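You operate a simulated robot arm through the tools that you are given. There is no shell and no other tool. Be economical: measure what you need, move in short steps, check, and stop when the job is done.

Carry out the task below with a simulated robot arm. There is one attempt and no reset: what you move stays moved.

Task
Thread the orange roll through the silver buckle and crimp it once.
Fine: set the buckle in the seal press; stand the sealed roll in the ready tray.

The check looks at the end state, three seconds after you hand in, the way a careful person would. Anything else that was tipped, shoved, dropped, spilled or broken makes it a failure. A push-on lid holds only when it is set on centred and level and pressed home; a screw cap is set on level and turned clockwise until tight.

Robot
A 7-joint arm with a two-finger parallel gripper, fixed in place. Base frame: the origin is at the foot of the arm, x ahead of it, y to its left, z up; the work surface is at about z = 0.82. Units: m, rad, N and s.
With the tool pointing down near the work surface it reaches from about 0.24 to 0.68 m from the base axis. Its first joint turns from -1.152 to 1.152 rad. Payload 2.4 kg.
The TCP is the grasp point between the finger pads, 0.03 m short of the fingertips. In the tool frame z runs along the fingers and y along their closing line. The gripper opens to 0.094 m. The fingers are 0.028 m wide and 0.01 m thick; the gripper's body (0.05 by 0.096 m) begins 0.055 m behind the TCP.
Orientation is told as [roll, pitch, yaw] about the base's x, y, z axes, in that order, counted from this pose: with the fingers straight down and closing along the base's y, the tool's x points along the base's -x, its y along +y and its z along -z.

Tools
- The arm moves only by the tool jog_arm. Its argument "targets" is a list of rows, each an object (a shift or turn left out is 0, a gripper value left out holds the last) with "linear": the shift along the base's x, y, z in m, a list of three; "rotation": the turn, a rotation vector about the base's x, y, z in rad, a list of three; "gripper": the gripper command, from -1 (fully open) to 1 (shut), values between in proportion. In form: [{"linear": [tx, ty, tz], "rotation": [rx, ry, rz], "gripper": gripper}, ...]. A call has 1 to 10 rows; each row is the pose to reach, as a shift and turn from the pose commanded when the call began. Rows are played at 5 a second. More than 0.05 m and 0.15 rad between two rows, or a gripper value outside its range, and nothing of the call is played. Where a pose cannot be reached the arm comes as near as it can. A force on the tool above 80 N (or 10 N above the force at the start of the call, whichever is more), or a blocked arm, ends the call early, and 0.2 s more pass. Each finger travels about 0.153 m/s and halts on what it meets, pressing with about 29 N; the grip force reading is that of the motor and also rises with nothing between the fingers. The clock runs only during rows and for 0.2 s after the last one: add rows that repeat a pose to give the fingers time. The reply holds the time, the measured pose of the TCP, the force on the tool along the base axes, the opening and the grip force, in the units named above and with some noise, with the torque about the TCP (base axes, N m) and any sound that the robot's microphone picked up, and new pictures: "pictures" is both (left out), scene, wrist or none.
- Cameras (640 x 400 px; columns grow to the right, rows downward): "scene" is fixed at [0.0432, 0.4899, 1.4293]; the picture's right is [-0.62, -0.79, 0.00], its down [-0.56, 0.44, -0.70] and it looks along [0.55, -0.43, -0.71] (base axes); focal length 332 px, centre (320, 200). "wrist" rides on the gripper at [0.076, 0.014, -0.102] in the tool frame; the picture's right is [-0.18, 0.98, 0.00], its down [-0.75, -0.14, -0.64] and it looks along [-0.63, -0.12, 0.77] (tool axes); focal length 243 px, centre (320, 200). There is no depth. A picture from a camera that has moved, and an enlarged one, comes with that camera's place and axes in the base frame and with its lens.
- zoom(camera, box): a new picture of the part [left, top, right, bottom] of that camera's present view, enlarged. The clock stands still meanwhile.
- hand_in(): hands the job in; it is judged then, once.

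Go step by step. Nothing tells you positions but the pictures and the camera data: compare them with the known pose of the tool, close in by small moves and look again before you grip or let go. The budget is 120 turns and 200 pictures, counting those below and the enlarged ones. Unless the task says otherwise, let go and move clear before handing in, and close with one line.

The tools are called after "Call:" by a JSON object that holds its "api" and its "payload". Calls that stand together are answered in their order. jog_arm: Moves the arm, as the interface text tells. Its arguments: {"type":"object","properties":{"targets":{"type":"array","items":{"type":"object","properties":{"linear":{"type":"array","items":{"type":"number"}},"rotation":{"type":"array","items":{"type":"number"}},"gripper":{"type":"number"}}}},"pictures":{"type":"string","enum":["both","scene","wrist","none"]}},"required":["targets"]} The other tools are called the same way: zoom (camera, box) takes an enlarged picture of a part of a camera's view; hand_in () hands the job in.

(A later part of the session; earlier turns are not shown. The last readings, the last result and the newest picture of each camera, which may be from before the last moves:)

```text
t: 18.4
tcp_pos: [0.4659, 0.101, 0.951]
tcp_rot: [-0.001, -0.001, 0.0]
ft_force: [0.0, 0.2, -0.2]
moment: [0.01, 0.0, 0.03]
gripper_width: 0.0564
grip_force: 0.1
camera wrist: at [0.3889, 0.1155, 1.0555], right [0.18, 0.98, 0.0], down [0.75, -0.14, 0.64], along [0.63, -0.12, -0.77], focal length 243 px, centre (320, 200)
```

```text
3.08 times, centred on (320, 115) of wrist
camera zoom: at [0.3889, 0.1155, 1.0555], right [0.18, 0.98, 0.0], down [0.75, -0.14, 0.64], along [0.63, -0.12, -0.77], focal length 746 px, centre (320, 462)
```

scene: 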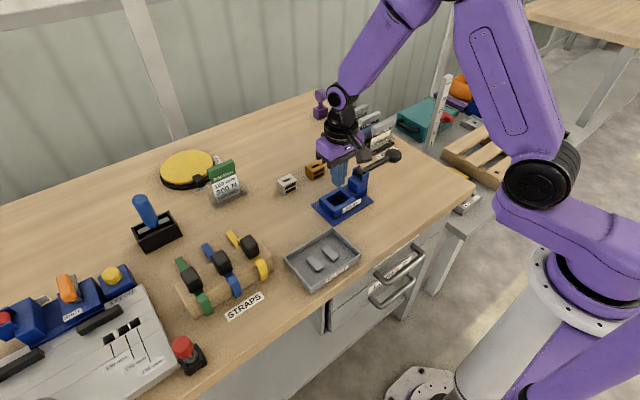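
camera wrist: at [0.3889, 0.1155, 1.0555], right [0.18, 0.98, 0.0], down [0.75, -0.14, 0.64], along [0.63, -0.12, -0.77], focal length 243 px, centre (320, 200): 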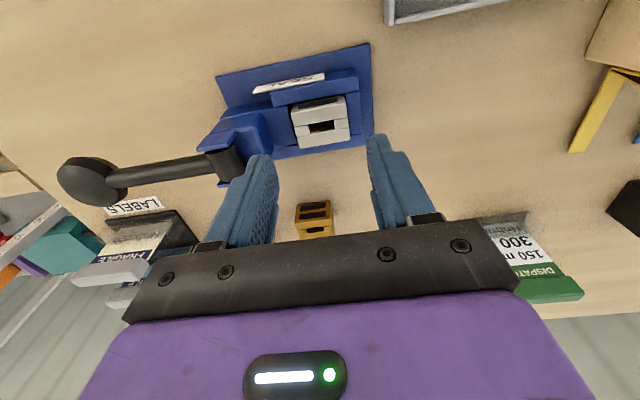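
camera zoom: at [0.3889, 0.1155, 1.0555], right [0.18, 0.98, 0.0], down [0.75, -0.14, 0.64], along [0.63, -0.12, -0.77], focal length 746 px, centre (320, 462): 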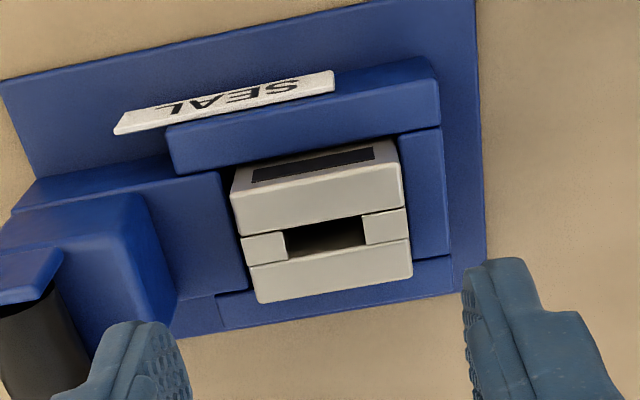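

The buckle is seated, with its slot centred at about (0.468, 0.1025). Next I'll move above the orange roll for a close look.

Call:
{"api": "jog_arm", "payload": {"targets": [{"linear": [0.03, -0.02, 0.04]}, {"linear": [0.06, -0.05, 0.05]}, {"linear": [0.09, -0.08, 0.05]}, {"linear": [0.12, -0.11, 0.05]}, {"linear": [0.145, -0.12, 0.04]}, {"linear": [0.145, -0.12, 0.04]}], "pictures": "both"}}

Call:
{"api": "zoom", "payload": {"camera": "wrist", "box": [240, 50, 400, 220]}}

Call:
{"api": "zoom", "payload": {"camera": "scene", "box": [300, 110, 370, 170]}}

```text
refused: row 1 steps farther than a row can; nothing moved
```

```text
2.35 times, centred on (320, 135) of wrist
camera zoom: at [0.3889, 0.1155, 1.0555], right [0.18, 0.98, 0.0], down [0.75, -0.14, 0.64], along [0.63, -0.12, -0.77], focal length 571 px, centre (320, 353)
```

zoom: 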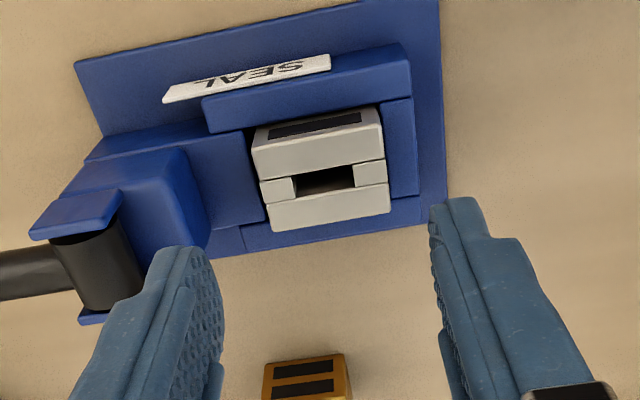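

```text
6.67 times, centred on (335, 140) of scene
camera zoom: at [0.0432, 0.4899, 1.4293], right [-0.62, -0.79, 0.0], down [-0.56, 0.44, -0.7], along [0.55, -0.43, -0.71], focal length 2216 px, centre (220, 600)
```

zoom: 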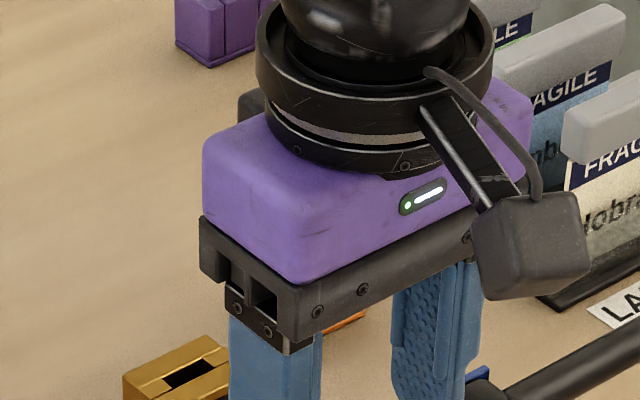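

I'll retry with smaller steps.

Call:
{"api": "jog_arm", "payload": {"targets": [{"linear": [0.015, -0.01, 0.04]}, {"linear": [0.045, -0.03, 0.06]}, {"linear": [0.075, -0.06, 0.06]}, {"linear": [0.105, -0.09, 0.06]}, {"linear": [0.13, -0.12, 0.05]}, {"linear": [0.13, -0.12, 0.05]}], "pictures": "both"}}

Call:
{"api": "zoom", "payload": {"camera": "wrist", "box": [240, 50, 400, 220]}}

Call:
{"api": "zoom", "payload": {"camera": "scene", "box": [300, 110, 370, 170]}}

```text
t: 19.8
tcp_pos: [0.5974, -0.0189, 1.0013]
tcp_rot: [0.0, 0.0, 0.0]
ft_force: [-0.3, -0.4, 0.4]
moment: [-0.01, 0.0, -0.01]
gripper_width: 0.0566
grip_force: 0.0
camera wrist: at [0.5206, -0.0048, 1.1054], right [0.18, 0.98, 0.0], down [0.75, -0.14, 0.64], along [0.63, -0.12, -0.77], focal length 243 px, centre (320, 200)
```

scene: 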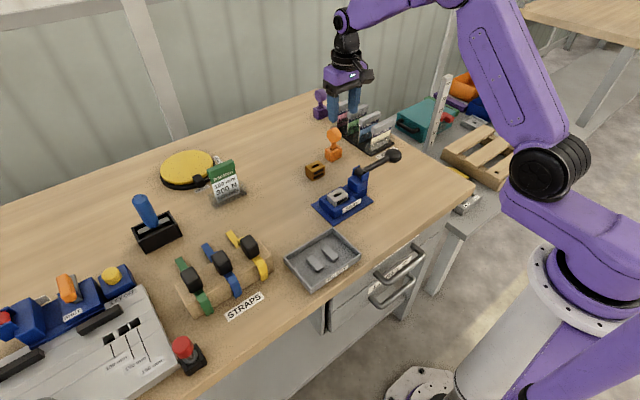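
wrist: 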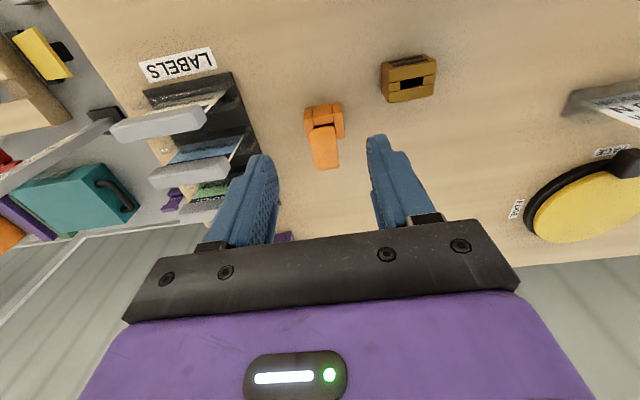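

```text
2.35 times, centred on (320, 135) of wrist
camera zoom: at [0.5206, -0.0048, 1.1054], right [0.18, 0.98, 0.0], down [0.75, -0.14, 0.64], along [0.63, -0.12, -0.77], focal length 571 px, centre (320, 353)
```

zoom: 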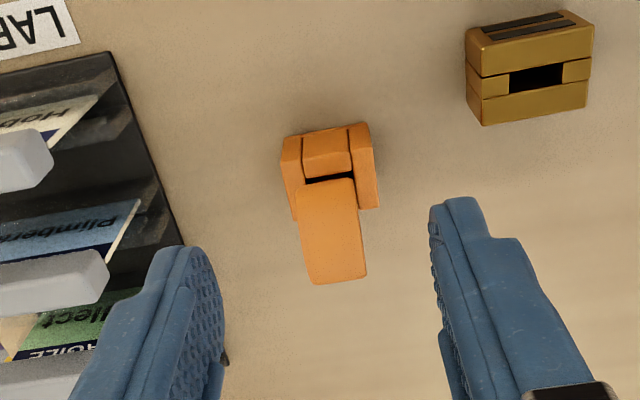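

```text
6.67 times, centred on (335, 140) of scene
camera zoom: at [0.0433, 0.4898, 1.4293], right [-0.62, -0.79, 0.0], down [-0.56, 0.44, -0.7], along [0.55, -0.43, -0.71], focal length 2216 px, centre (220, 600)
```

zoom: 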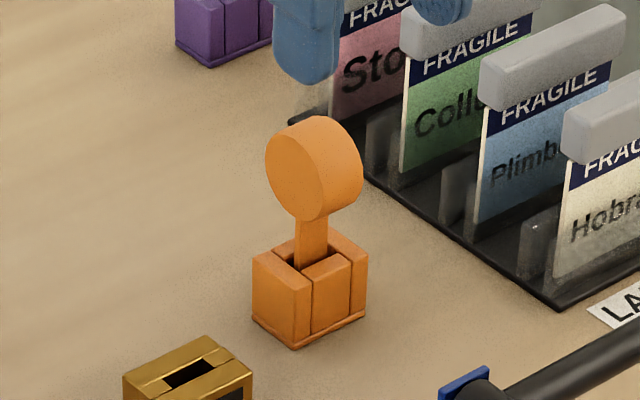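

The disc's axis is along y, about 23 mm thick, centred near (0.629, -0.019, 0.897), and it is well clear of the card rack. I'll move over it and lower with the fingers straddling it.

Call:
{"api": "jog_arm", "payload": {"targets": [{"linear": [0.0315, 0, 0]}, {"linear": [0.0315, 0, -0.03]}, {"linear": [0.0315, 0, -0.055]}, {"linear": [0.0315, 0, -0.055]}], "pictures": "wrist"}}

Call:
{"api": "zoom", "payload": {"camera": "scene", "box": [300, 100, 370, 170]}}

Call:
{"api": "zoom", "payload": {"camera": "wrist", "box": [240, 60, 400, 220]}}

```text
t: 20.8
tcp_pos: [0.6289, -0.0187, 0.9461]
tcp_rot: [0.001, 0.001, 0.001]
ft_force: [1.2, -0.4, -0.5]
moment: [0.01, 0.01, 0.03]
gripper_width: 0.0566
grip_force: 0.0
camera wrist: at [0.5526, -0.0056, 1.0495], right [0.18, 0.98, 0.0], down [0.75, -0.14, 0.64], along [0.63, -0.12, -0.77], focal length 243 px, centre (320, 200)
```

wrist: 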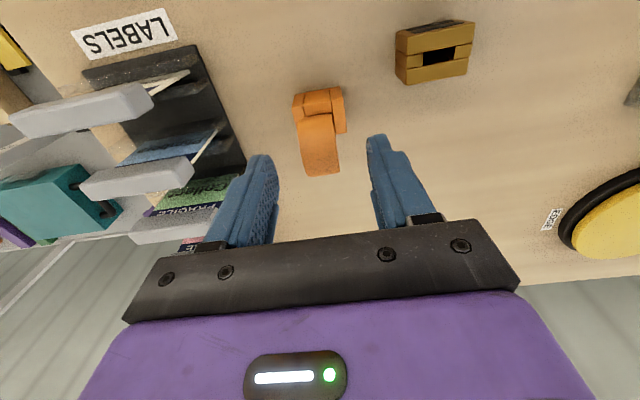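

```text
5.71 times, centred on (335, 135) of scene
camera zoom: at [0.0432, 0.4899, 1.4293], right [-0.62, -0.79, 0.0], down [-0.56, 0.44, -0.7], along [0.55, -0.43, -0.71], focal length 1899 px, centre (234, 571)
```

zoom: 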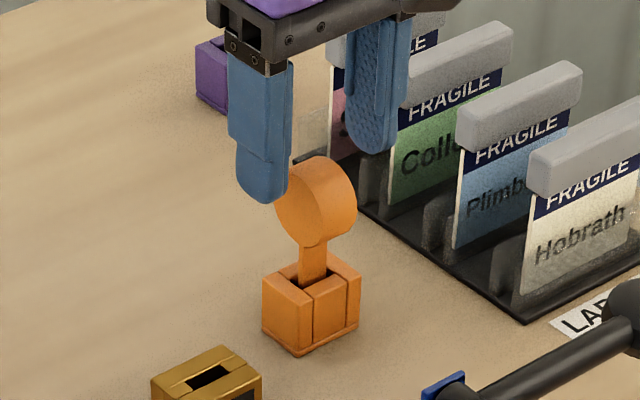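

```text
2.50 times, centred on (320, 140) of wrist
camera zoom: at [0.5526, -0.0056, 1.0495], right [0.18, 0.98, 0.0], down [0.75, -0.14, 0.64], along [0.63, -0.12, -0.77], focal length 606 px, centre (320, 350)
```

zoom: 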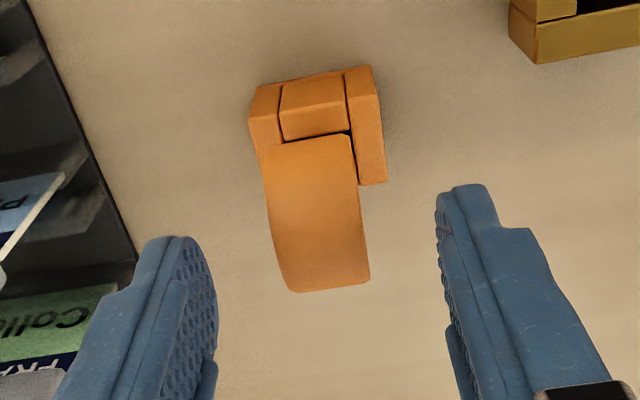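

Nearly centred; I'll shift y by -1.5 mm, lower to the disc's centre height, and close.

Call:
{"api": "jog_arm", "payload": {"targets": [{"linear": [0, -0.0015, -0.025]}, {"linear": [0, -0.0015, -0.049]}, {"linear": [0, -0.0015, -0.049], "gripper": 0.1}, {"linear": [0, -0.0015, -0.049], "gripper": 0.35}, {"linear": [0, -0.0015, -0.049], "gripper": 0.45}, {"linear": [0, -0.0015, -0.049], "gripper": 1}, {"linear": [0, -0.0015, -0.049], "gripper": 1}], "pictures": "wrist"}}

Call:
{"api": "zoom", "payload": {"camera": "scene", "box": [300, 100, 370, 170]}}

```text
t: 22.4
tcp_pos: [0.6305, -0.0214, 0.898]
tcp_rot: [0.0, -0.001, 0.001]
ft_force: [0.1, 0.7, -0.6]
moment: [-0.02, -0.04, 0.0]
gripper_width: 0.0243
grip_force: 28.9
camera wrist: at [0.5525, -0.0068, 1.0016], right [0.18, 0.98, 0.0], down [0.75, -0.14, 0.64], along [0.63, -0.12, -0.77], focal length 243 px, centre (320, 200)
```

wrist: 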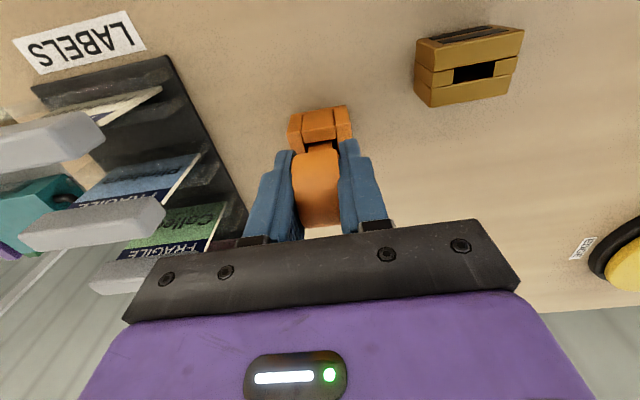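

```text
5.71 times, centred on (335, 135) of scene
camera zoom: at [0.0432, 0.4899, 1.4293], right [-0.62, -0.79, 0.0], down [-0.56, 0.44, -0.7], along [0.55, -0.43, -0.71], focal length 1899 px, centre (234, 571)
```

zoom: 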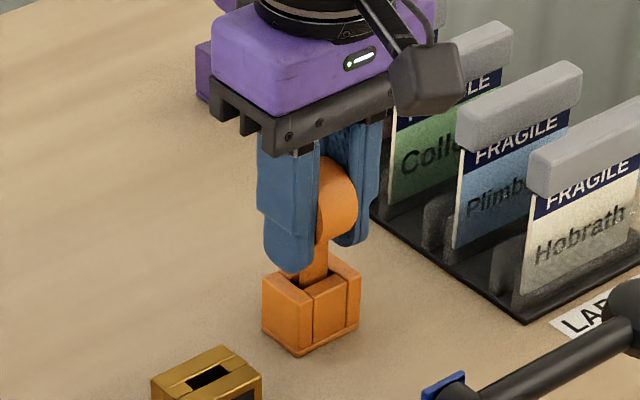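

Gripped at 24 mm. Lifting straight up out of the holder.

Call:
{"api": "jog_arm", "payload": {"targets": [{"linear": [0, 0, 0.015]}, {"linear": [0, 0, 0.03]}, {"linear": [0, 0, 0.05]}, {"linear": [0, 0, 0.07]}, {"linear": [0, 0, 0.09]}, {"linear": [0, 0, 0.09]}], "pictures": "wrist"}}

Call:
{"api": "zoom", "payload": {"camera": "scene", "box": [300, 80, 370, 170]}}

```text
t: 23.8
tcp_pos: [0.6288, -0.0199, 0.9878]
tcp_rot: [0.0, 0.001, -0.001]
ft_force: [0.3, -0.2, 0.3]
moment: [0.02, 0.01, -0.02]
gripper_width: 0.0242
grip_force: 28.7
camera wrist: at [0.5522, -0.0059, 1.0913], right [0.18, 0.98, 0.0], down [0.75, -0.14, 0.64], along [0.63, -0.12, -0.77], focal length 243 px, centre (320, 200)
```

wrist: 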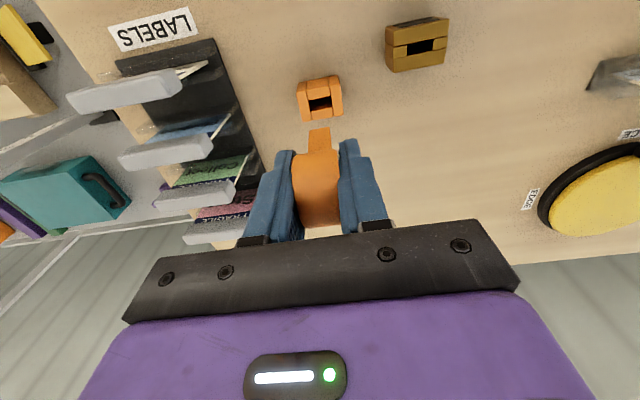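

```text
4.44 times, centred on (335, 125) of scene
camera zoom: at [0.0432, 0.4899, 1.4293], right [-0.62, -0.79, 0.0], down [-0.56, 0.44, -0.7], along [0.55, -0.43, -0.71], focal length 1477 px, centre (253, 533)
```

zoom: 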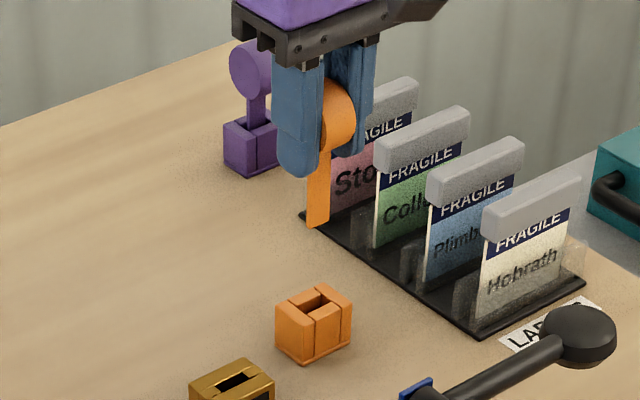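

The roll is out cleanly, with the tail tip about 76 mm below the TCP. I'll carry it high over to the nest and compare the tail with the slot.

Call:
{"api": "jog_arm", "payload": {"targets": [{"linear": [0, 0, 0.035]}, {"linear": [-0.035, 0.025, 0.045]}, {"linear": [-0.07, 0.052, 0.045]}, {"linear": [-0.105, 0.08, 0.045]}, {"linear": [-0.14, 0.107, 0.045]}, {"linear": [-0.161, 0.1227, 0.035]}, {"linear": [-0.161, 0.1227, 0.0]}, {"linear": [-0.161, 0.1227, -0.02]}, {"linear": [-0.161, 0.1227, -0.02]}], "pictures": "wrist"}}

Call:
{"api": "zoom", "payload": {"camera": "scene", "box": [300, 130, 380, 220]}}

Call:
{"api": "zoom", "payload": {"camera": "wrist", "box": [270, 60, 370, 160]}}

```text
t: 25.8
tcp_pos: [0.4678, 0.1033, 0.9675]
tcp_rot: [0.0, -0.001, -0.001]
ft_force: [-0.2, 0.3, 0.1]
moment: [-0.01, -0.02, 0.02]
gripper_width: 0.0243
grip_force: 29.0
camera wrist: at [0.391, 0.1175, 1.0718], right [0.18, 0.98, 0.0], down [0.75, -0.14, 0.64], along [0.63, -0.12, -0.77], focal length 243 px, centre (320, 200)
```

wrist: 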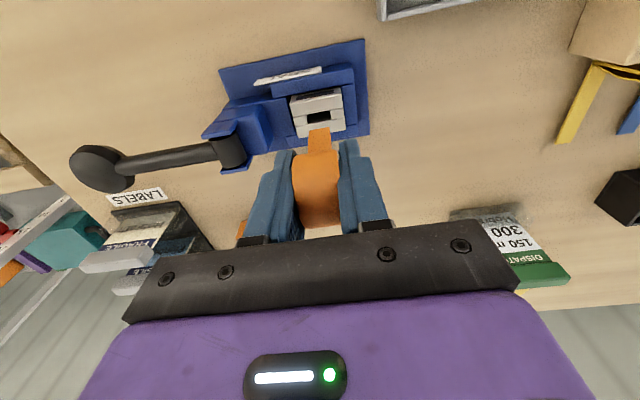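

```text
4.44 times, centred on (340, 175) of scene
camera zoom: at [0.0432, 0.4899, 1.4293], right [-0.62, -0.79, 0.0], down [-0.56, 0.44, -0.7], along [0.55, -0.43, -0.71], focal length 1477 px, centre (231, 311)
```

zoom: 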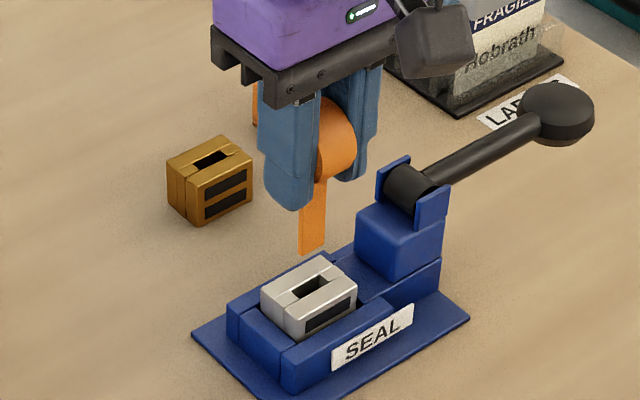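

```text
4.00 times, centred on (320, 110) of wrist
camera zoom: at [0.391, 0.1175, 1.0718], right [0.18, 0.98, 0.0], down [0.75, -0.14, 0.64], along [0.63, -0.12, -0.77], focal length 970 px, centre (320, 560)
```

zoom: 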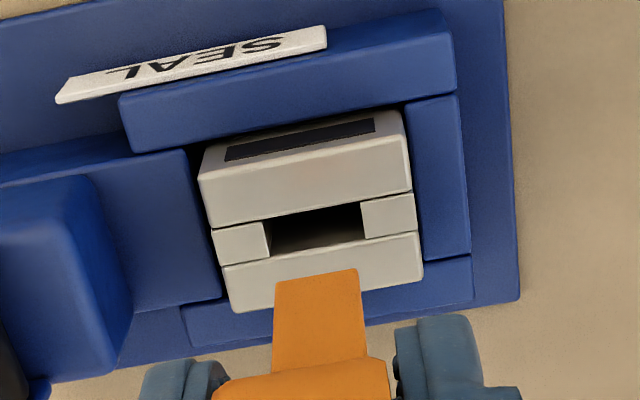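

The tail (16 mm wide) is aligned in y but sits about 2 mm too far +x of the slot centre. I'll correct and lower the tip to just above the buckle.

Call:
{"api": "jog_arm", "payload": {"targets": [{"linear": [-0.0018, -0.0003, -0.01]}, {"linear": [-0.0018, -0.0003, -0.019]}, {"linear": [-0.0018, -0.0003, -0.019]}], "pictures": "none"}}

Call:
{"api": "zoom", "payload": {"camera": "scene", "box": [315, 170, 365, 210]}}

Call:
{"api": "zoom", "payload": {"camera": "wrist", "box": [280, 80, 360, 150]}}

```text
t: 26.6
tcp_pos: [0.466, 0.1017, 0.9476]
tcp_rot: [0.0, 0.001, 0.0]
ft_force: [-0.2, -0.3, -0.9]
moment: [0.02, -0.01, 0.02]
gripper_width: 0.0245
grip_force: 29.4
```

```text
10.00 times, centred on (340, 190) of scene
camera zoom: at [0.0432, 0.4899, 1.4293], right [-0.62, -0.79, 0.0], down [-0.56, 0.44, -0.7], along [0.55, -0.43, -0.71], focal length 3324 px, centre (120, 300)
```

zoom: 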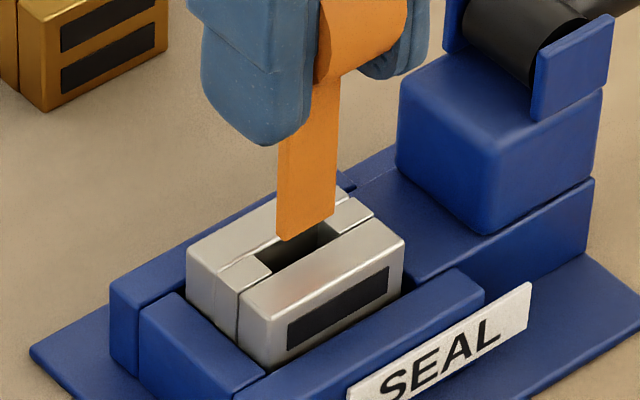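

```text
5.71 times, centred on (320, 115) of wrist
camera zoom: at [0.3892, 0.1162, 1.0513], right [0.18, 0.98, 0.0], down [0.75, -0.14, 0.64], along [0.63, -0.12, -0.77], focal length 1386 px, centre (320, 686)
```

zoom: 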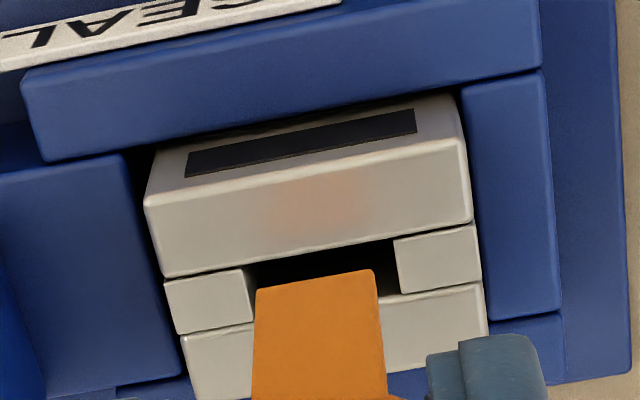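

The tail tip lines up with the slot on both views. I'll lower it gently into the slot.

Call:
{"api": "jog_arm", "payload": {"targets": [{"linear": [0, 0.0006, -0.006]}, {"linear": [0, 0.0006, -0.012]}, {"linear": [0, 0.0006, -0.016]}, {"linear": [0, 0.0006, -0.016]}], "pictures": "none"}}

Call:
{"api": "zoom", "payload": {"camera": "scene", "box": [315, 170, 365, 210]}}

Call:
{"api": "zoom", "payload": {"camera": "wrist", "box": [280, 80, 360, 150]}}

```text
t: 27.6
tcp_pos: [0.4661, 0.1011, 0.9318]
tcp_rot: [-0.001, 0.0, -0.002]
ft_force: [0.0, 0.2, -0.1]
moment: [-0.02, 0.0, -0.02]
gripper_width: 0.0243
grip_force: 28.7
```

```text
10.00 times, centred on (340, 190) of scene
camera zoom: at [0.0432, 0.4899, 1.4293], right [-0.62, -0.79, 0.0], down [-0.56, 0.44, -0.7], along [0.55, -0.43, -0.71], focal length 3324 px, centre (120, 300)
```

zoom: 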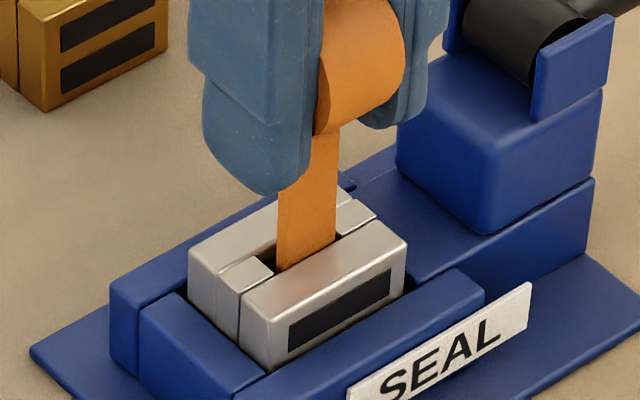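

```text
5.71 times, centred on (320, 115) of wrist
camera zoom: at [0.389, 0.1157, 1.0358], right [0.18, 0.98, 0.0], down [0.75, -0.14, 0.64], along [0.63, -0.12, -0.77], focal length 1386 px, centre (320, 686)
```

zoom: 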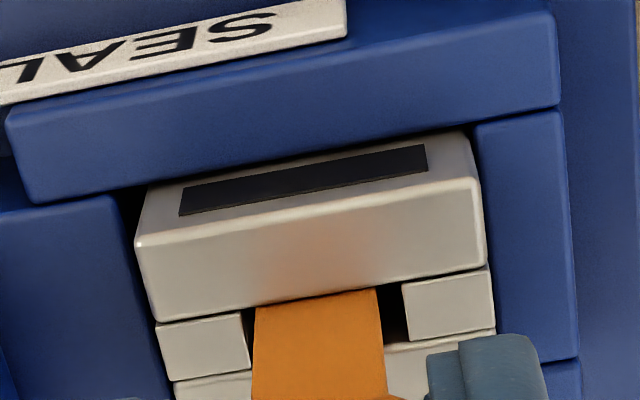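

The tail is in the slot, sitting slightly toward -y. I'll nudge +1 mm and lower the rest of the way.

Call:
{"api": "jog_arm", "payload": {"targets": [{"linear": [0, 0.0012, 0]}, {"linear": [0, 0.0012, -0.01]}, {"linear": [0, 0.0012, -0.018]}, {"linear": [0, 0.0012, -0.024]}, {"linear": [0, 0.0012, -0.027]}, {"linear": [0, 0.0012, -0.027]}], "pictures": "none"}}

Call:
{"api": "zoom", "payload": {"camera": "scene", "box": [315, 160, 375, 210]}}

Call:
{"api": "zoom", "payload": {"camera": "wrist", "box": [240, 60, 400, 180]}}

```text
t: 29.0
tcp_pos: [0.4647, 0.1033, 0.9056]
tcp_rot: [0.0, 0.0, 0.0]
ft_force: [-0.3, -0.2, -0.9]
moment: [-0.03, -0.03, 0.04]
gripper_width: 0.0241
grip_force: 29.0
```

```text
8.00 times, centred on (345, 185) of scene
camera zoom: at [0.0432, 0.4899, 1.4293], right [-0.62, -0.79, 0.0], down [-0.56, 0.44, -0.7], along [0.55, -0.43, -0.71], focal length 2659 px, centre (120, 320)
```

zoom: 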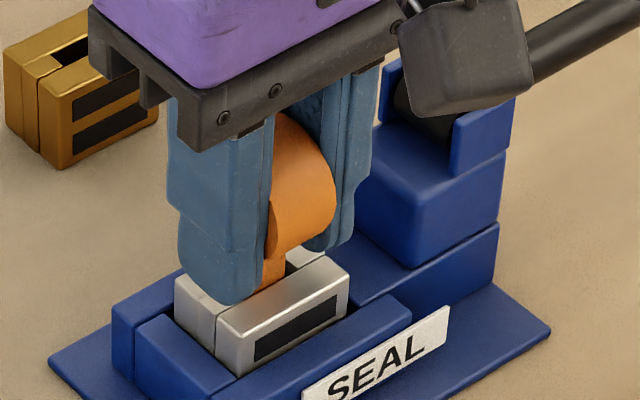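

```text
3.33 times, centred on (320, 120) of wrist
camera zoom: at [0.3891, 0.118, 1.0092], right [0.18, 0.98, 0.0], down [0.75, -0.14, 0.64], along [0.63, -0.12, -0.77], focal length 809 px, centre (320, 467)
```

zoom: 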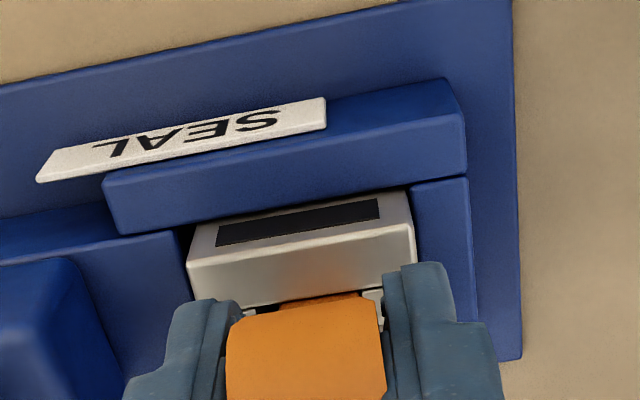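

Threaded without resistance. I'll go down a few more millimetres to find the bottom.

Call:
{"api": "jog_arm", "payload": {"targets": [{"linear": [0, 0, -0.002]}, {"linear": [0, 0, -0.004]}, {"linear": [0, 0, -0.005]}], "pictures": "none"}}

```text
t: 29.8
tcp_pos: [0.466, 0.1041, 0.9008]
tcp_rot: [-0.001, 0.001, 0.001]
ft_force: [-0.2, -0.6, -0.5]
moment: [0.05, 0.03, 0.0]
gripper_width: 0.0242
grip_force: 29.4
```

Call:
{"api": "jog_arm", "payload": {"targets": [{"linear": [0, 0, -0.0015]}, {"linear": [0, 0, -0.003]}, {"linear": [0, 0, -0.003]}], "pictures": "none"}}

Call:
{"api": "zoom", "payload": {"camera": "scene", "box": [315, 160, 375, 210]}}

```text
t: 30.6
tcp_pos: [0.4661, 0.1039, 0.8983]
tcp_rot: [0.0, -0.002, -0.001]
ft_force: [0.4, -0.4, 1.4]
moment: [-0.01, 0.02, -0.02]
gripper_width: 0.0243
grip_force: 29.5
```

```text
8.00 times, centred on (345, 185) of scene
camera zoom: at [0.0432, 0.4898, 1.4293], right [-0.62, -0.79, 0.0], down [-0.56, 0.44, -0.7], along [0.55, -0.43, -0.71], focal length 2659 px, centre (120, 320)
```

zoom: 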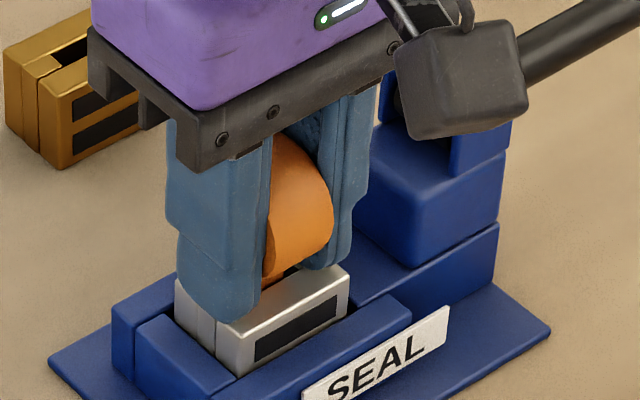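

The z reading suggests the tail is at the bottom. I'll release a little and lift off.

Call:
{"api": "jog_arm", "payload": {"targets": [{"linear": [0, 0, 0], "gripper": 0.4}, {"linear": [0, 0, 0], "gripper": 0.2}, {"linear": [0, 0, 0], "gripper": 0.05}, {"linear": [0, 0, 0], "gripper": 0.05}, {"linear": [0, 0, 0.03]}, {"linear": [0, 0, 0.07]}, {"linear": [0, 0, 0.1]}, {"linear": [0, 0, 0.1]}], "pictures": "both"}}

Call:
{"api": "zoom", "payload": {"camera": "scene", "box": [300, 140, 410, 220]}}

Call:
{"api": "zoom", "payload": {"camera": "wrist", "box": [240, 40, 400, 180]}}

Call:
{"api": "zoom", "payload": {"camera": "wrist", "box": [40, 60, 280, 240]}}

```text
t: 32.4
tcp_pos: [0.4634, 0.103, 0.9986]
tcp_rot: [0.0, -0.001, 0.001]
ft_force: [0.1, 0.1, 0.0]
moment: [0.05, 0.0, 0.01]
gripper_width: 0.0445
grip_force: 0.0
camera wrist: at [0.3863, 0.118, 1.1036], right [0.18, 0.98, 0.0], down [0.75, -0.14, 0.64], along [0.63, -0.12, -0.77], focal length 243 px, centre (320, 200)
```

scene: 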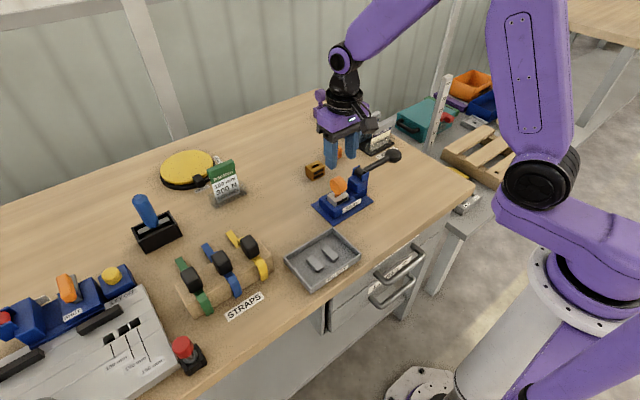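
wrist: 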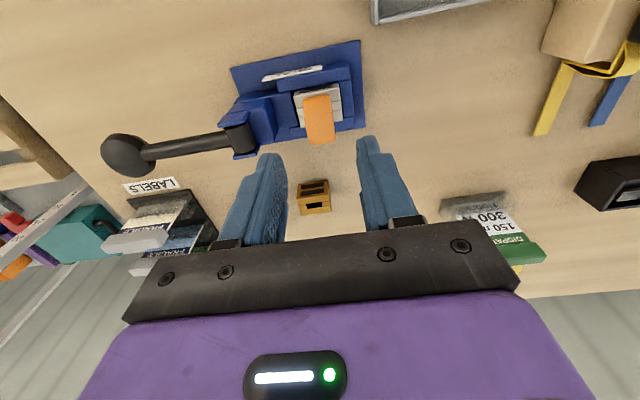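

```text
5.00 times, centred on (355, 180) of scene
camera zoom: at [0.0432, 0.4899, 1.4293], right [-0.62, -0.79, 0.0], down [-0.56, 0.44, -0.7], along [0.55, -0.43, -0.71], focal length 1662 px, centre (145, 300)
```

zoom: 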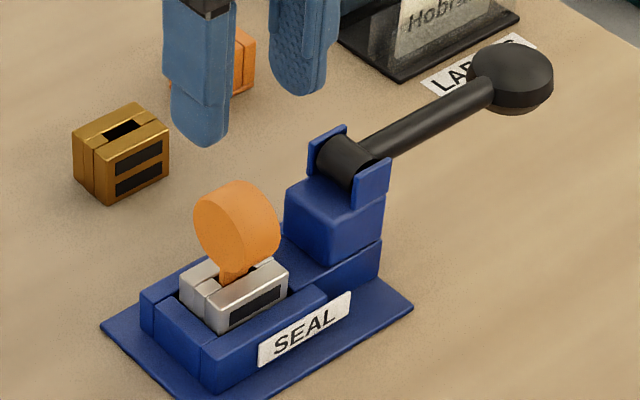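

```text
2.86 times, centred on (320, 110) of wrist
camera zoom: at [0.3863, 0.118, 1.1036], right [0.18, 0.98, 0.0], down [0.75, -0.14, 0.64], along [0.63, -0.12, -0.77], focal length 693 px, centre (320, 457)
```

zoom: 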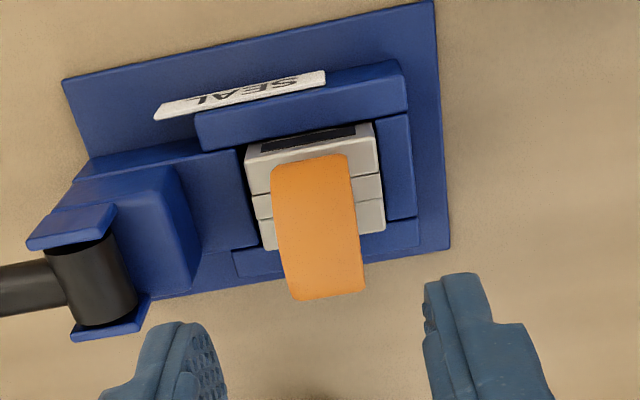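

```text
2.22 times, centred on (160, 150) of wrist
camera zoom: at [0.3863, 0.118, 1.1036], right [0.18, 0.98, 0.0], down [0.75, -0.14, 0.64], along [0.63, -0.12, -0.77], focal length 539 px, centre (676, 311)
```

zoom: 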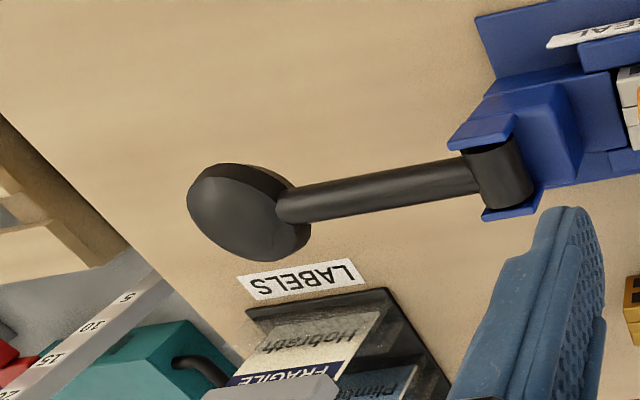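

The roll stands threaded in the buckle. The lever's knob is at about (0.463, -0.077, 0.91), so I'll close the gripper and move above it to push it down.

Call:
{"api": "jog_arm", "payload": {"targets": [{"linear": [0, -0.045, 0], "gripper": 1}, {"linear": [0, -0.09, 0]}, {"linear": [0, -0.135, 0]}, {"linear": [0.001, -0.181, 0]}, {"linear": [0.001, -0.181, -0.02]}, {"linear": [0.001, -0.181, -0.02]}], "pictures": "both"}}

Call:
{"api": "zoom", "payload": {"camera": "scene", "box": [340, 110, 430, 200]}}

Call:
{"api": "zoom", "payload": {"camera": "wrist", "box": [240, 60, 480, 220]}}

```text
t: 33.8
tcp_pos: [0.4642, -0.0773, 0.9792]
tcp_rot: [0.001, -0.001, 0.001]
ft_force: [-0.4, 0.4, -0.8]
moment: [0.01, -0.02, 0.02]
gripper_width: 0.0003
grip_force: 28.9
camera wrist: at [0.3882, -0.064, 1.0824], right [0.18, 0.98, 0.0], down [0.75, -0.14, 0.64], along [0.63, -0.12, -0.77], focal length 243 px, centre (320, 200)
```

scene: 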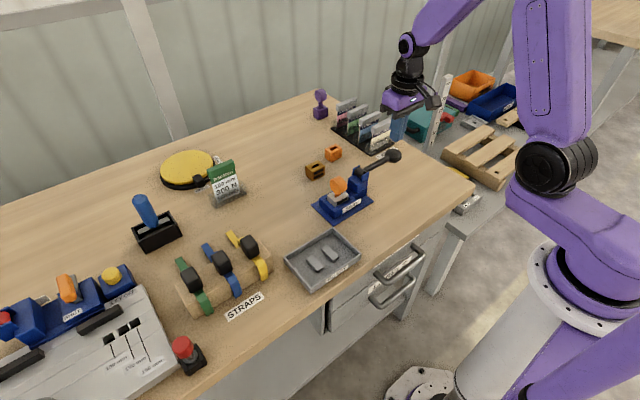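
wrist: 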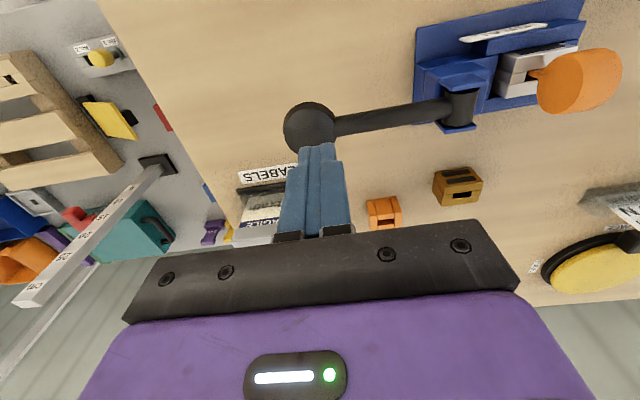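

```text
4.44 times, centred on (385, 155) of scene
camera zoom: at [0.0432, 0.4899, 1.4293], right [-0.62, -0.79, 0.0], down [-0.56, 0.44, -0.7], along [0.55, -0.43, -0.71], focal length 1477 px, centre (31, 400)
```

zoom: 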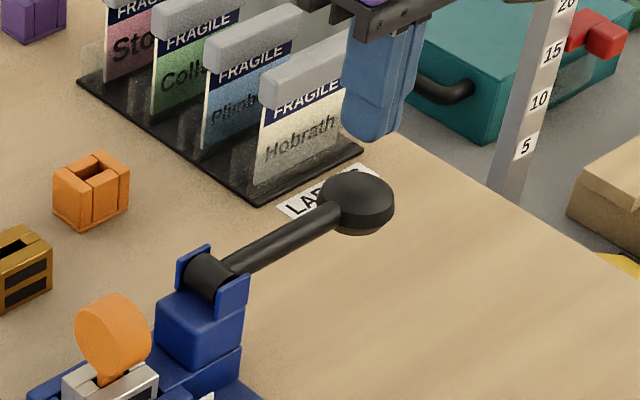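

```text
2.50 times, centred on (360, 140) of wrist
camera zoom: at [0.3882, -0.064, 1.0824], right [0.18, 0.98, 0.0], down [0.75, -0.14, 0.64], along [0.63, -0.12, -0.77], focal length 606 px, centre (220, 350)
```

zoom: 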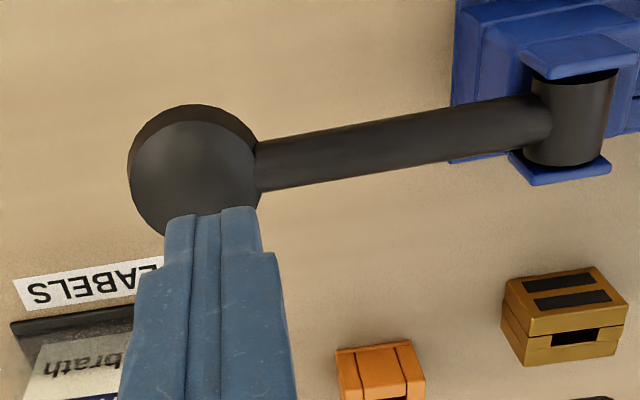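

Triangulating again puts the knob at (0.467, -0.086, 0.892), with the lever roughly horizontal. I'll centre over it and press down gently to test its direction.

Call:
{"api": "jog_arm", "payload": {"targets": [{"linear": [0.003, -0.008, -0.02]}, {"linear": [0.003, -0.008, -0.04]}, {"linear": [0.003, -0.008, -0.05]}, {"linear": [0.003, -0.008, -0.058]}, {"linear": [0.003, -0.008, -0.064]}], "pictures": "wrist"}}

Call:
{"api": "zoom", "payload": {"camera": "scene", "box": [320, 120, 420, 220]}}

```text
t: 35.0
tcp_pos: [0.4682, -0.0865, 0.9148]
tcp_rot: [0.001, 0.0, -0.001]
ft_force: [-4.9, -3.1, 3.8]
moment: [-0.08, 0.1, 0.03]
gripper_width: 0.0
grip_force: 29.6
camera wrist: at [0.3923, -0.0717, 1.0173], right [0.18, 0.98, 0.0], down [0.75, -0.14, 0.64], along [0.63, -0.12, -0.77], focal length 243 px, centre (320, 200)
```

wrist: 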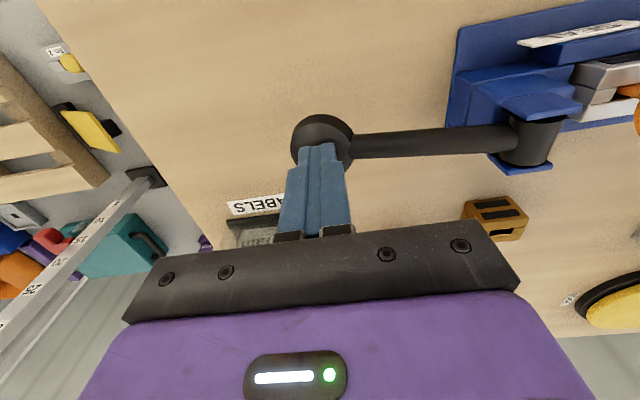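

```text
4.00 times, centred on (370, 170) of scene
camera zoom: at [0.0431, 0.4898, 1.4293], right [-0.62, -0.79, 0.0], down [-0.56, 0.44, -0.7], along [0.55, -0.43, -0.71], focal length 1330 px, centre (120, 320)
```

zoom: 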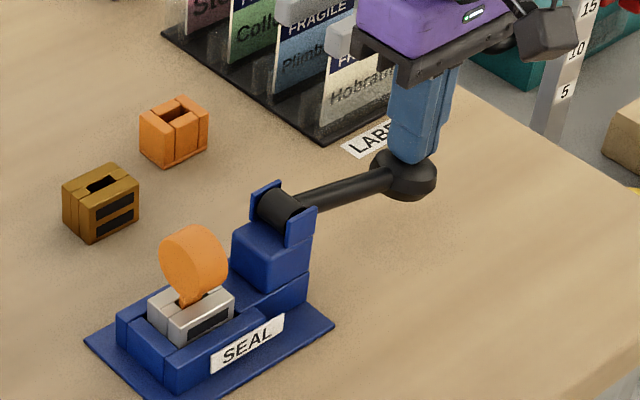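

The lever yields downward under light force. I'll keep pushing in steps and watch the force and sound.

Call:
{"api": "jog_arm", "payload": {"targets": [{"linear": [0, 0, -0.006]}, {"linear": [0, 0, -0.012]}, {"linear": [0, 0.001, -0.018]}, {"linear": [0, 0.002, -0.024]}, {"linear": [0, 0.002, -0.024]}], "pictures": "none"}}

Call:
{"api": "zoom", "payload": {"camera": "scene", "box": [310, 130, 410, 220]}}

```text
t: 35.8
tcp_pos: [0.4696, -0.0842, 0.9021]
tcp_rot: [0.0, -0.001, 0.002]
ft_force: [-14.1, 0.9, 39.1]
moment: [0.36, 0.42, 0.1]
gripper_width: 0.0
grip_force: 28.8
stopped in row 4: the force on the tool passed its limit at 93 N (the readings are from after the stop); the commanded pose is now the measured one
```

```text
4.44 times, centred on (360, 175) of scene
camera zoom: at [0.0423, 0.49, 1.4293], right [-0.62, -0.79, 0.0], down [-0.56, 0.44, -0.7], along [0.55, -0.43, -0.71], focal length 1477 px, centre (142, 311)
```

zoom: 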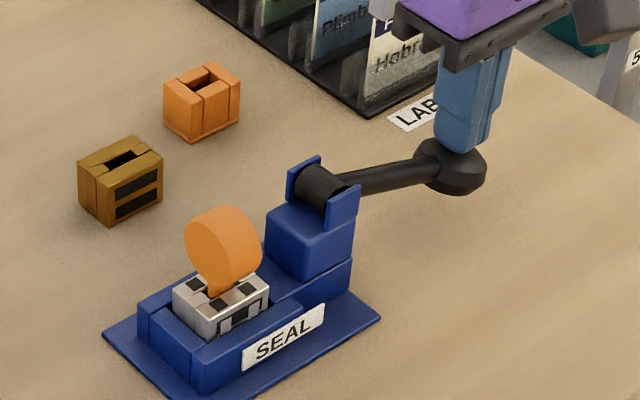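

The force reached 93 N at the lever's stop, and the buckle's appearance changed to crimped. I'll lift off slowly and check.

Call:
{"api": "jog_arm", "payload": {"targets": [{"linear": [0, 0, 0.01]}, {"linear": [0, 0, 0.025]}, {"linear": [0, 0, 0.045]}, {"linear": [0, 0, 0.08]}, {"linear": [0, 0, 0.11]}, {"linear": [0, 0, 0.11]}], "pictures": "none"}}

Call:
{"api": "zoom", "payload": {"camera": "scene", "box": [310, 130, 410, 220]}}

Call:
{"api": "zoom", "payload": {"camera": "scene", "box": [315, 170, 365, 210]}}

```text
t: 37.2
tcp_pos: [0.47, -0.0838, 1.0119]
tcp_rot: [0.001, -0.004, 0.002]
ft_force: [-0.8, 0.2, -0.3]
moment: [-0.02, -0.01, 0.0]
gripper_width: 0.0003
grip_force: 28.3
```

```text
4.44 times, centred on (360, 175) of scene
camera zoom: at [0.0432, 0.4899, 1.4293], right [-0.62, -0.79, 0.0], down [-0.56, 0.44, -0.7], along [0.55, -0.43, -0.71], focal length 1477 px, centre (142, 311)
```

zoom: 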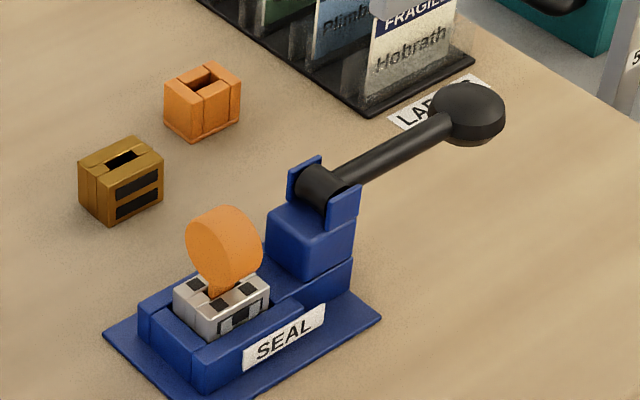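

```text
10.00 times, centred on (340, 190) of scene
camera zoom: at [0.0432, 0.4899, 1.4293], right [-0.62, -0.79, 0.0], down [-0.56, 0.44, -0.7], along [0.55, -0.43, -0.71], focal length 3324 px, centre (120, 300)
```

zoom: 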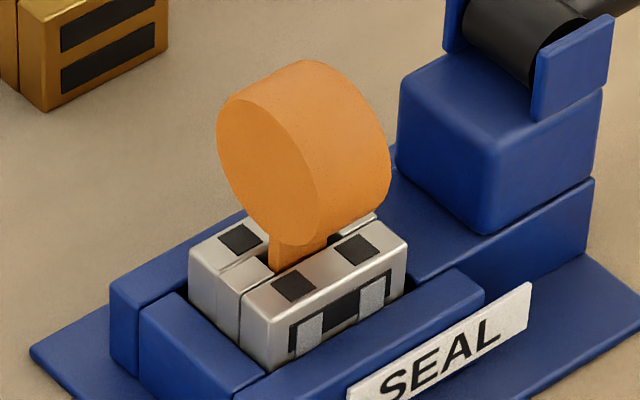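

The crimp marks are visible, the lever sprang back, and the press did not move. I'll go back over the roll to grip the disc.

Call:
{"api": "jog_arm", "payload": {"targets": [{"linear": [0, 0.045, 0], "gripper": 0.05}, {"linear": [-0.001, 0.09, 0]}, {"linear": [-0.002, 0.135, 0]}, {"linear": [-0.003, 0.18, -0.01]}, {"linear": [-0.003, 0.187, -0.04]}, {"linear": [-0.003, 0.187, -0.05]}, {"linear": [-0.003, 0.187, -0.05]}], "pictures": "none"}}

Call:
{"api": "zoom", "payload": {"camera": "wrist", "box": [240, 60, 400, 220]}}

Call:
{"api": "zoom", "payload": {"camera": "scene", "box": [300, 140, 390, 220]}}

```text
t: 38.8
tcp_pos: [0.468, 0.1018, 0.9603]
tcp_rot: [0.0, -0.003, 0.002]
ft_force: [1.0, -0.7, 0.2]
moment: [0.03, -0.01, 0.03]
gripper_width: 0.0447
grip_force: 0.0
```

```text
2.50 times, centred on (320, 140) of wrist
camera zoom: at [0.3907, 0.1162, 1.0641], right [0.18, 0.98, 0.0], down [0.75, -0.14, 0.64], along [0.63, -0.12, -0.76], focal length 606 px, centre (320, 350)
```

zoom: 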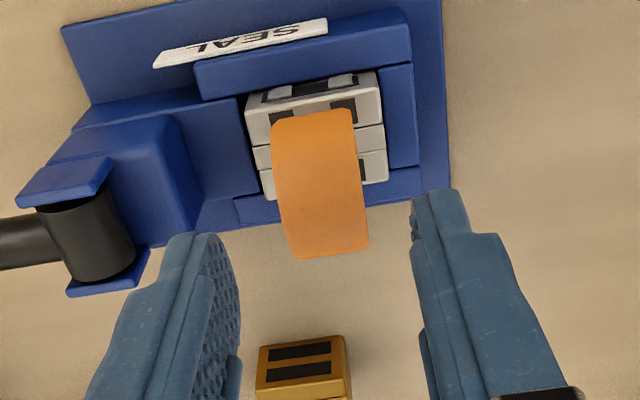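

```text
5.00 times, centred on (345, 180) of scene
camera zoom: at [0.0432, 0.4899, 1.4293], right [-0.62, -0.79, 0.0], down [-0.56, 0.44, -0.7], along [0.55, -0.43, -0.71], focal length 1662 px, centre (195, 300)
```

zoom: 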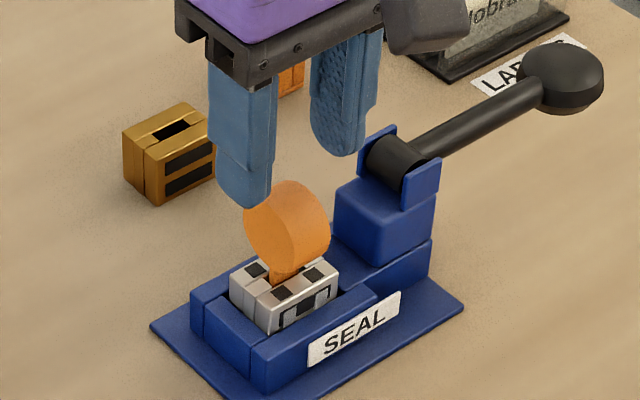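

The disc is centred between the fingers. I'll descend and grip it.

Call:
{"api": "jog_arm", "payload": {"targets": [{"linear": [-0.001, 0.0, -0.03]}, {"linear": [-0.001, 0.0, -0.06]}, {"linear": [-0.001, 0.0, -0.06], "gripper": 0.3}, {"linear": [-0.001, 0.0, -0.06], "gripper": 0.42}, {"linear": [-0.001, 0.0, -0.06], "gripper": 1}, {"linear": [-0.001, 0.0, -0.06], "gripper": 1}, {"linear": [-0.001, 0.0, -0.05], "gripper": 1}, {"linear": [-0.001, 0.0, -0.035], "gripper": 1}, {"linear": [-0.001, 0.0, -0.01], "gripper": 1}, {"linear": [-0.001, 0.0, -0.01], "gripper": 1}], "pictures": "wrist"}}

Call:
{"api": "zoom", "payload": {"camera": "scene", "box": [300, 140, 390, 220]}}

```text
t: 41.0
tcp_pos: [0.4677, 0.1026, 0.9499]
tcp_rot: [-0.001, -0.002, 0.002]
ft_force: [0.4, 0.5, -2.4]
moment: [0.01, 0.03, 0.0]
gripper_width: 0.0245
grip_force: 29.5
camera wrist: at [0.3902, 0.1172, 1.0537], right [0.18, 0.98, 0.0], down [0.75, -0.14, 0.64], along [0.63, -0.12, -0.76], focal length 243 px, centre (320, 200)
```

wrist: 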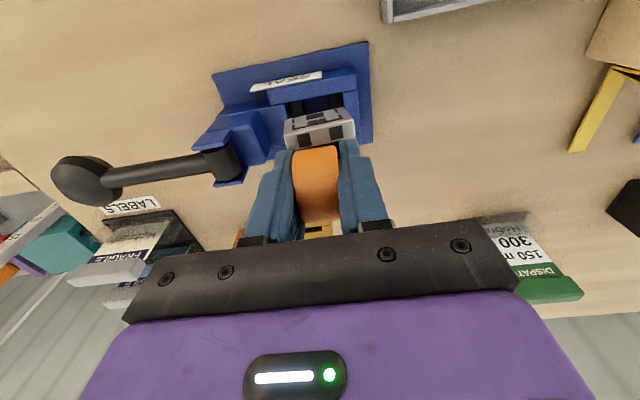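

```text
5.00 times, centred on (345, 180) of scene
camera zoom: at [0.0432, 0.4899, 1.4293], right [-0.62, -0.79, 0.0], down [-0.56, 0.44, -0.7], along [0.55, -0.43, -0.71], focal length 1662 px, centre (195, 300)
```

zoom: 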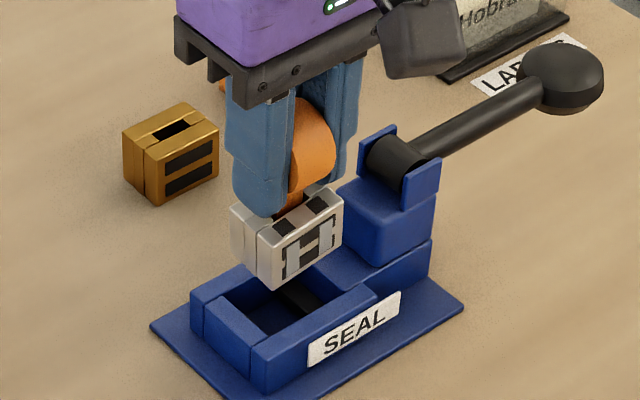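

The sealed roll lifts as one piece. I'll carry it over the tray ribs, centred at about (0.3645, 0.231).

Call:
{"api": "jog_arm", "payload": {"targets": [{"linear": [0, 0, 0.04]}, {"linear": [-0.025, 0.03, 0.045]}, {"linear": [-0.05, 0.062, 0.045]}, {"linear": [-0.075, 0.093, 0.045]}, {"linear": [-0.1, 0.122, 0.045]}, {"linear": [-0.103, 0.128, 0.03]}, {"linear": [-0.103, 0.128, 0.0]}, {"linear": [-0.103, 0.128, 0.0]}], "pictures": "wrist"}}

Call:
{"api": "zoom", "payload": {"camera": "scene", "box": [270, 200, 370, 300]}}

Call:
{"api": "zoom", "payload": {"camera": "wrist", "box": [240, 40, 400, 180]}}

```text
t: 42.8
tcp_pos: [0.364, 0.2306, 0.9499]
tcp_rot: [0.002, -0.004, 0.001]
ft_force: [0.8, -0.5, -1.1]
moment: [0.0, -0.02, -0.05]
gripper_width: 0.0243
grip_force: 29.2
camera wrist: at [0.2868, 0.2446, 1.0535], right [0.18, 0.98, 0.0], down [0.75, -0.14, 0.64], along [0.63, -0.12, -0.76], focal length 243 px, centre (320, 200)
```

wrist: 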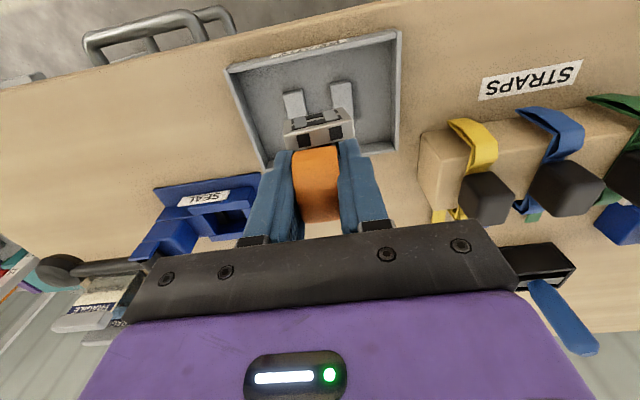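

```text
4.00 times, centred on (320, 250) of scene
camera zoom: at [0.0432, 0.4899, 1.4293], right [-0.62, -0.79, 0.0], down [-0.56, 0.44, -0.7], along [0.55, -0.43, -0.71], focal length 1330 px, centre (320, 0)
```

zoom: 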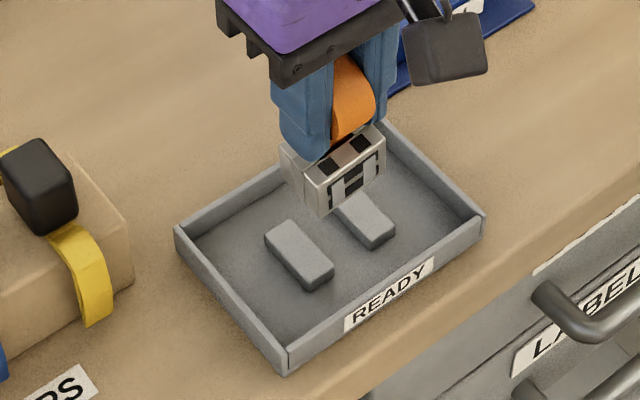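

```text
2.86 times, centred on (320, 110) of wrist
camera zoom: at [0.2868, 0.2446, 1.0535], right [0.18, 0.98, 0.0], down [0.75, -0.14, 0.64], along [0.63, -0.12, -0.76], focal length 693 px, centre (320, 457)
```

zoom: 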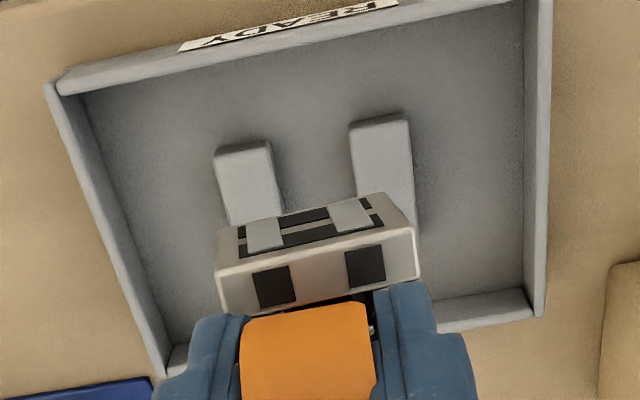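

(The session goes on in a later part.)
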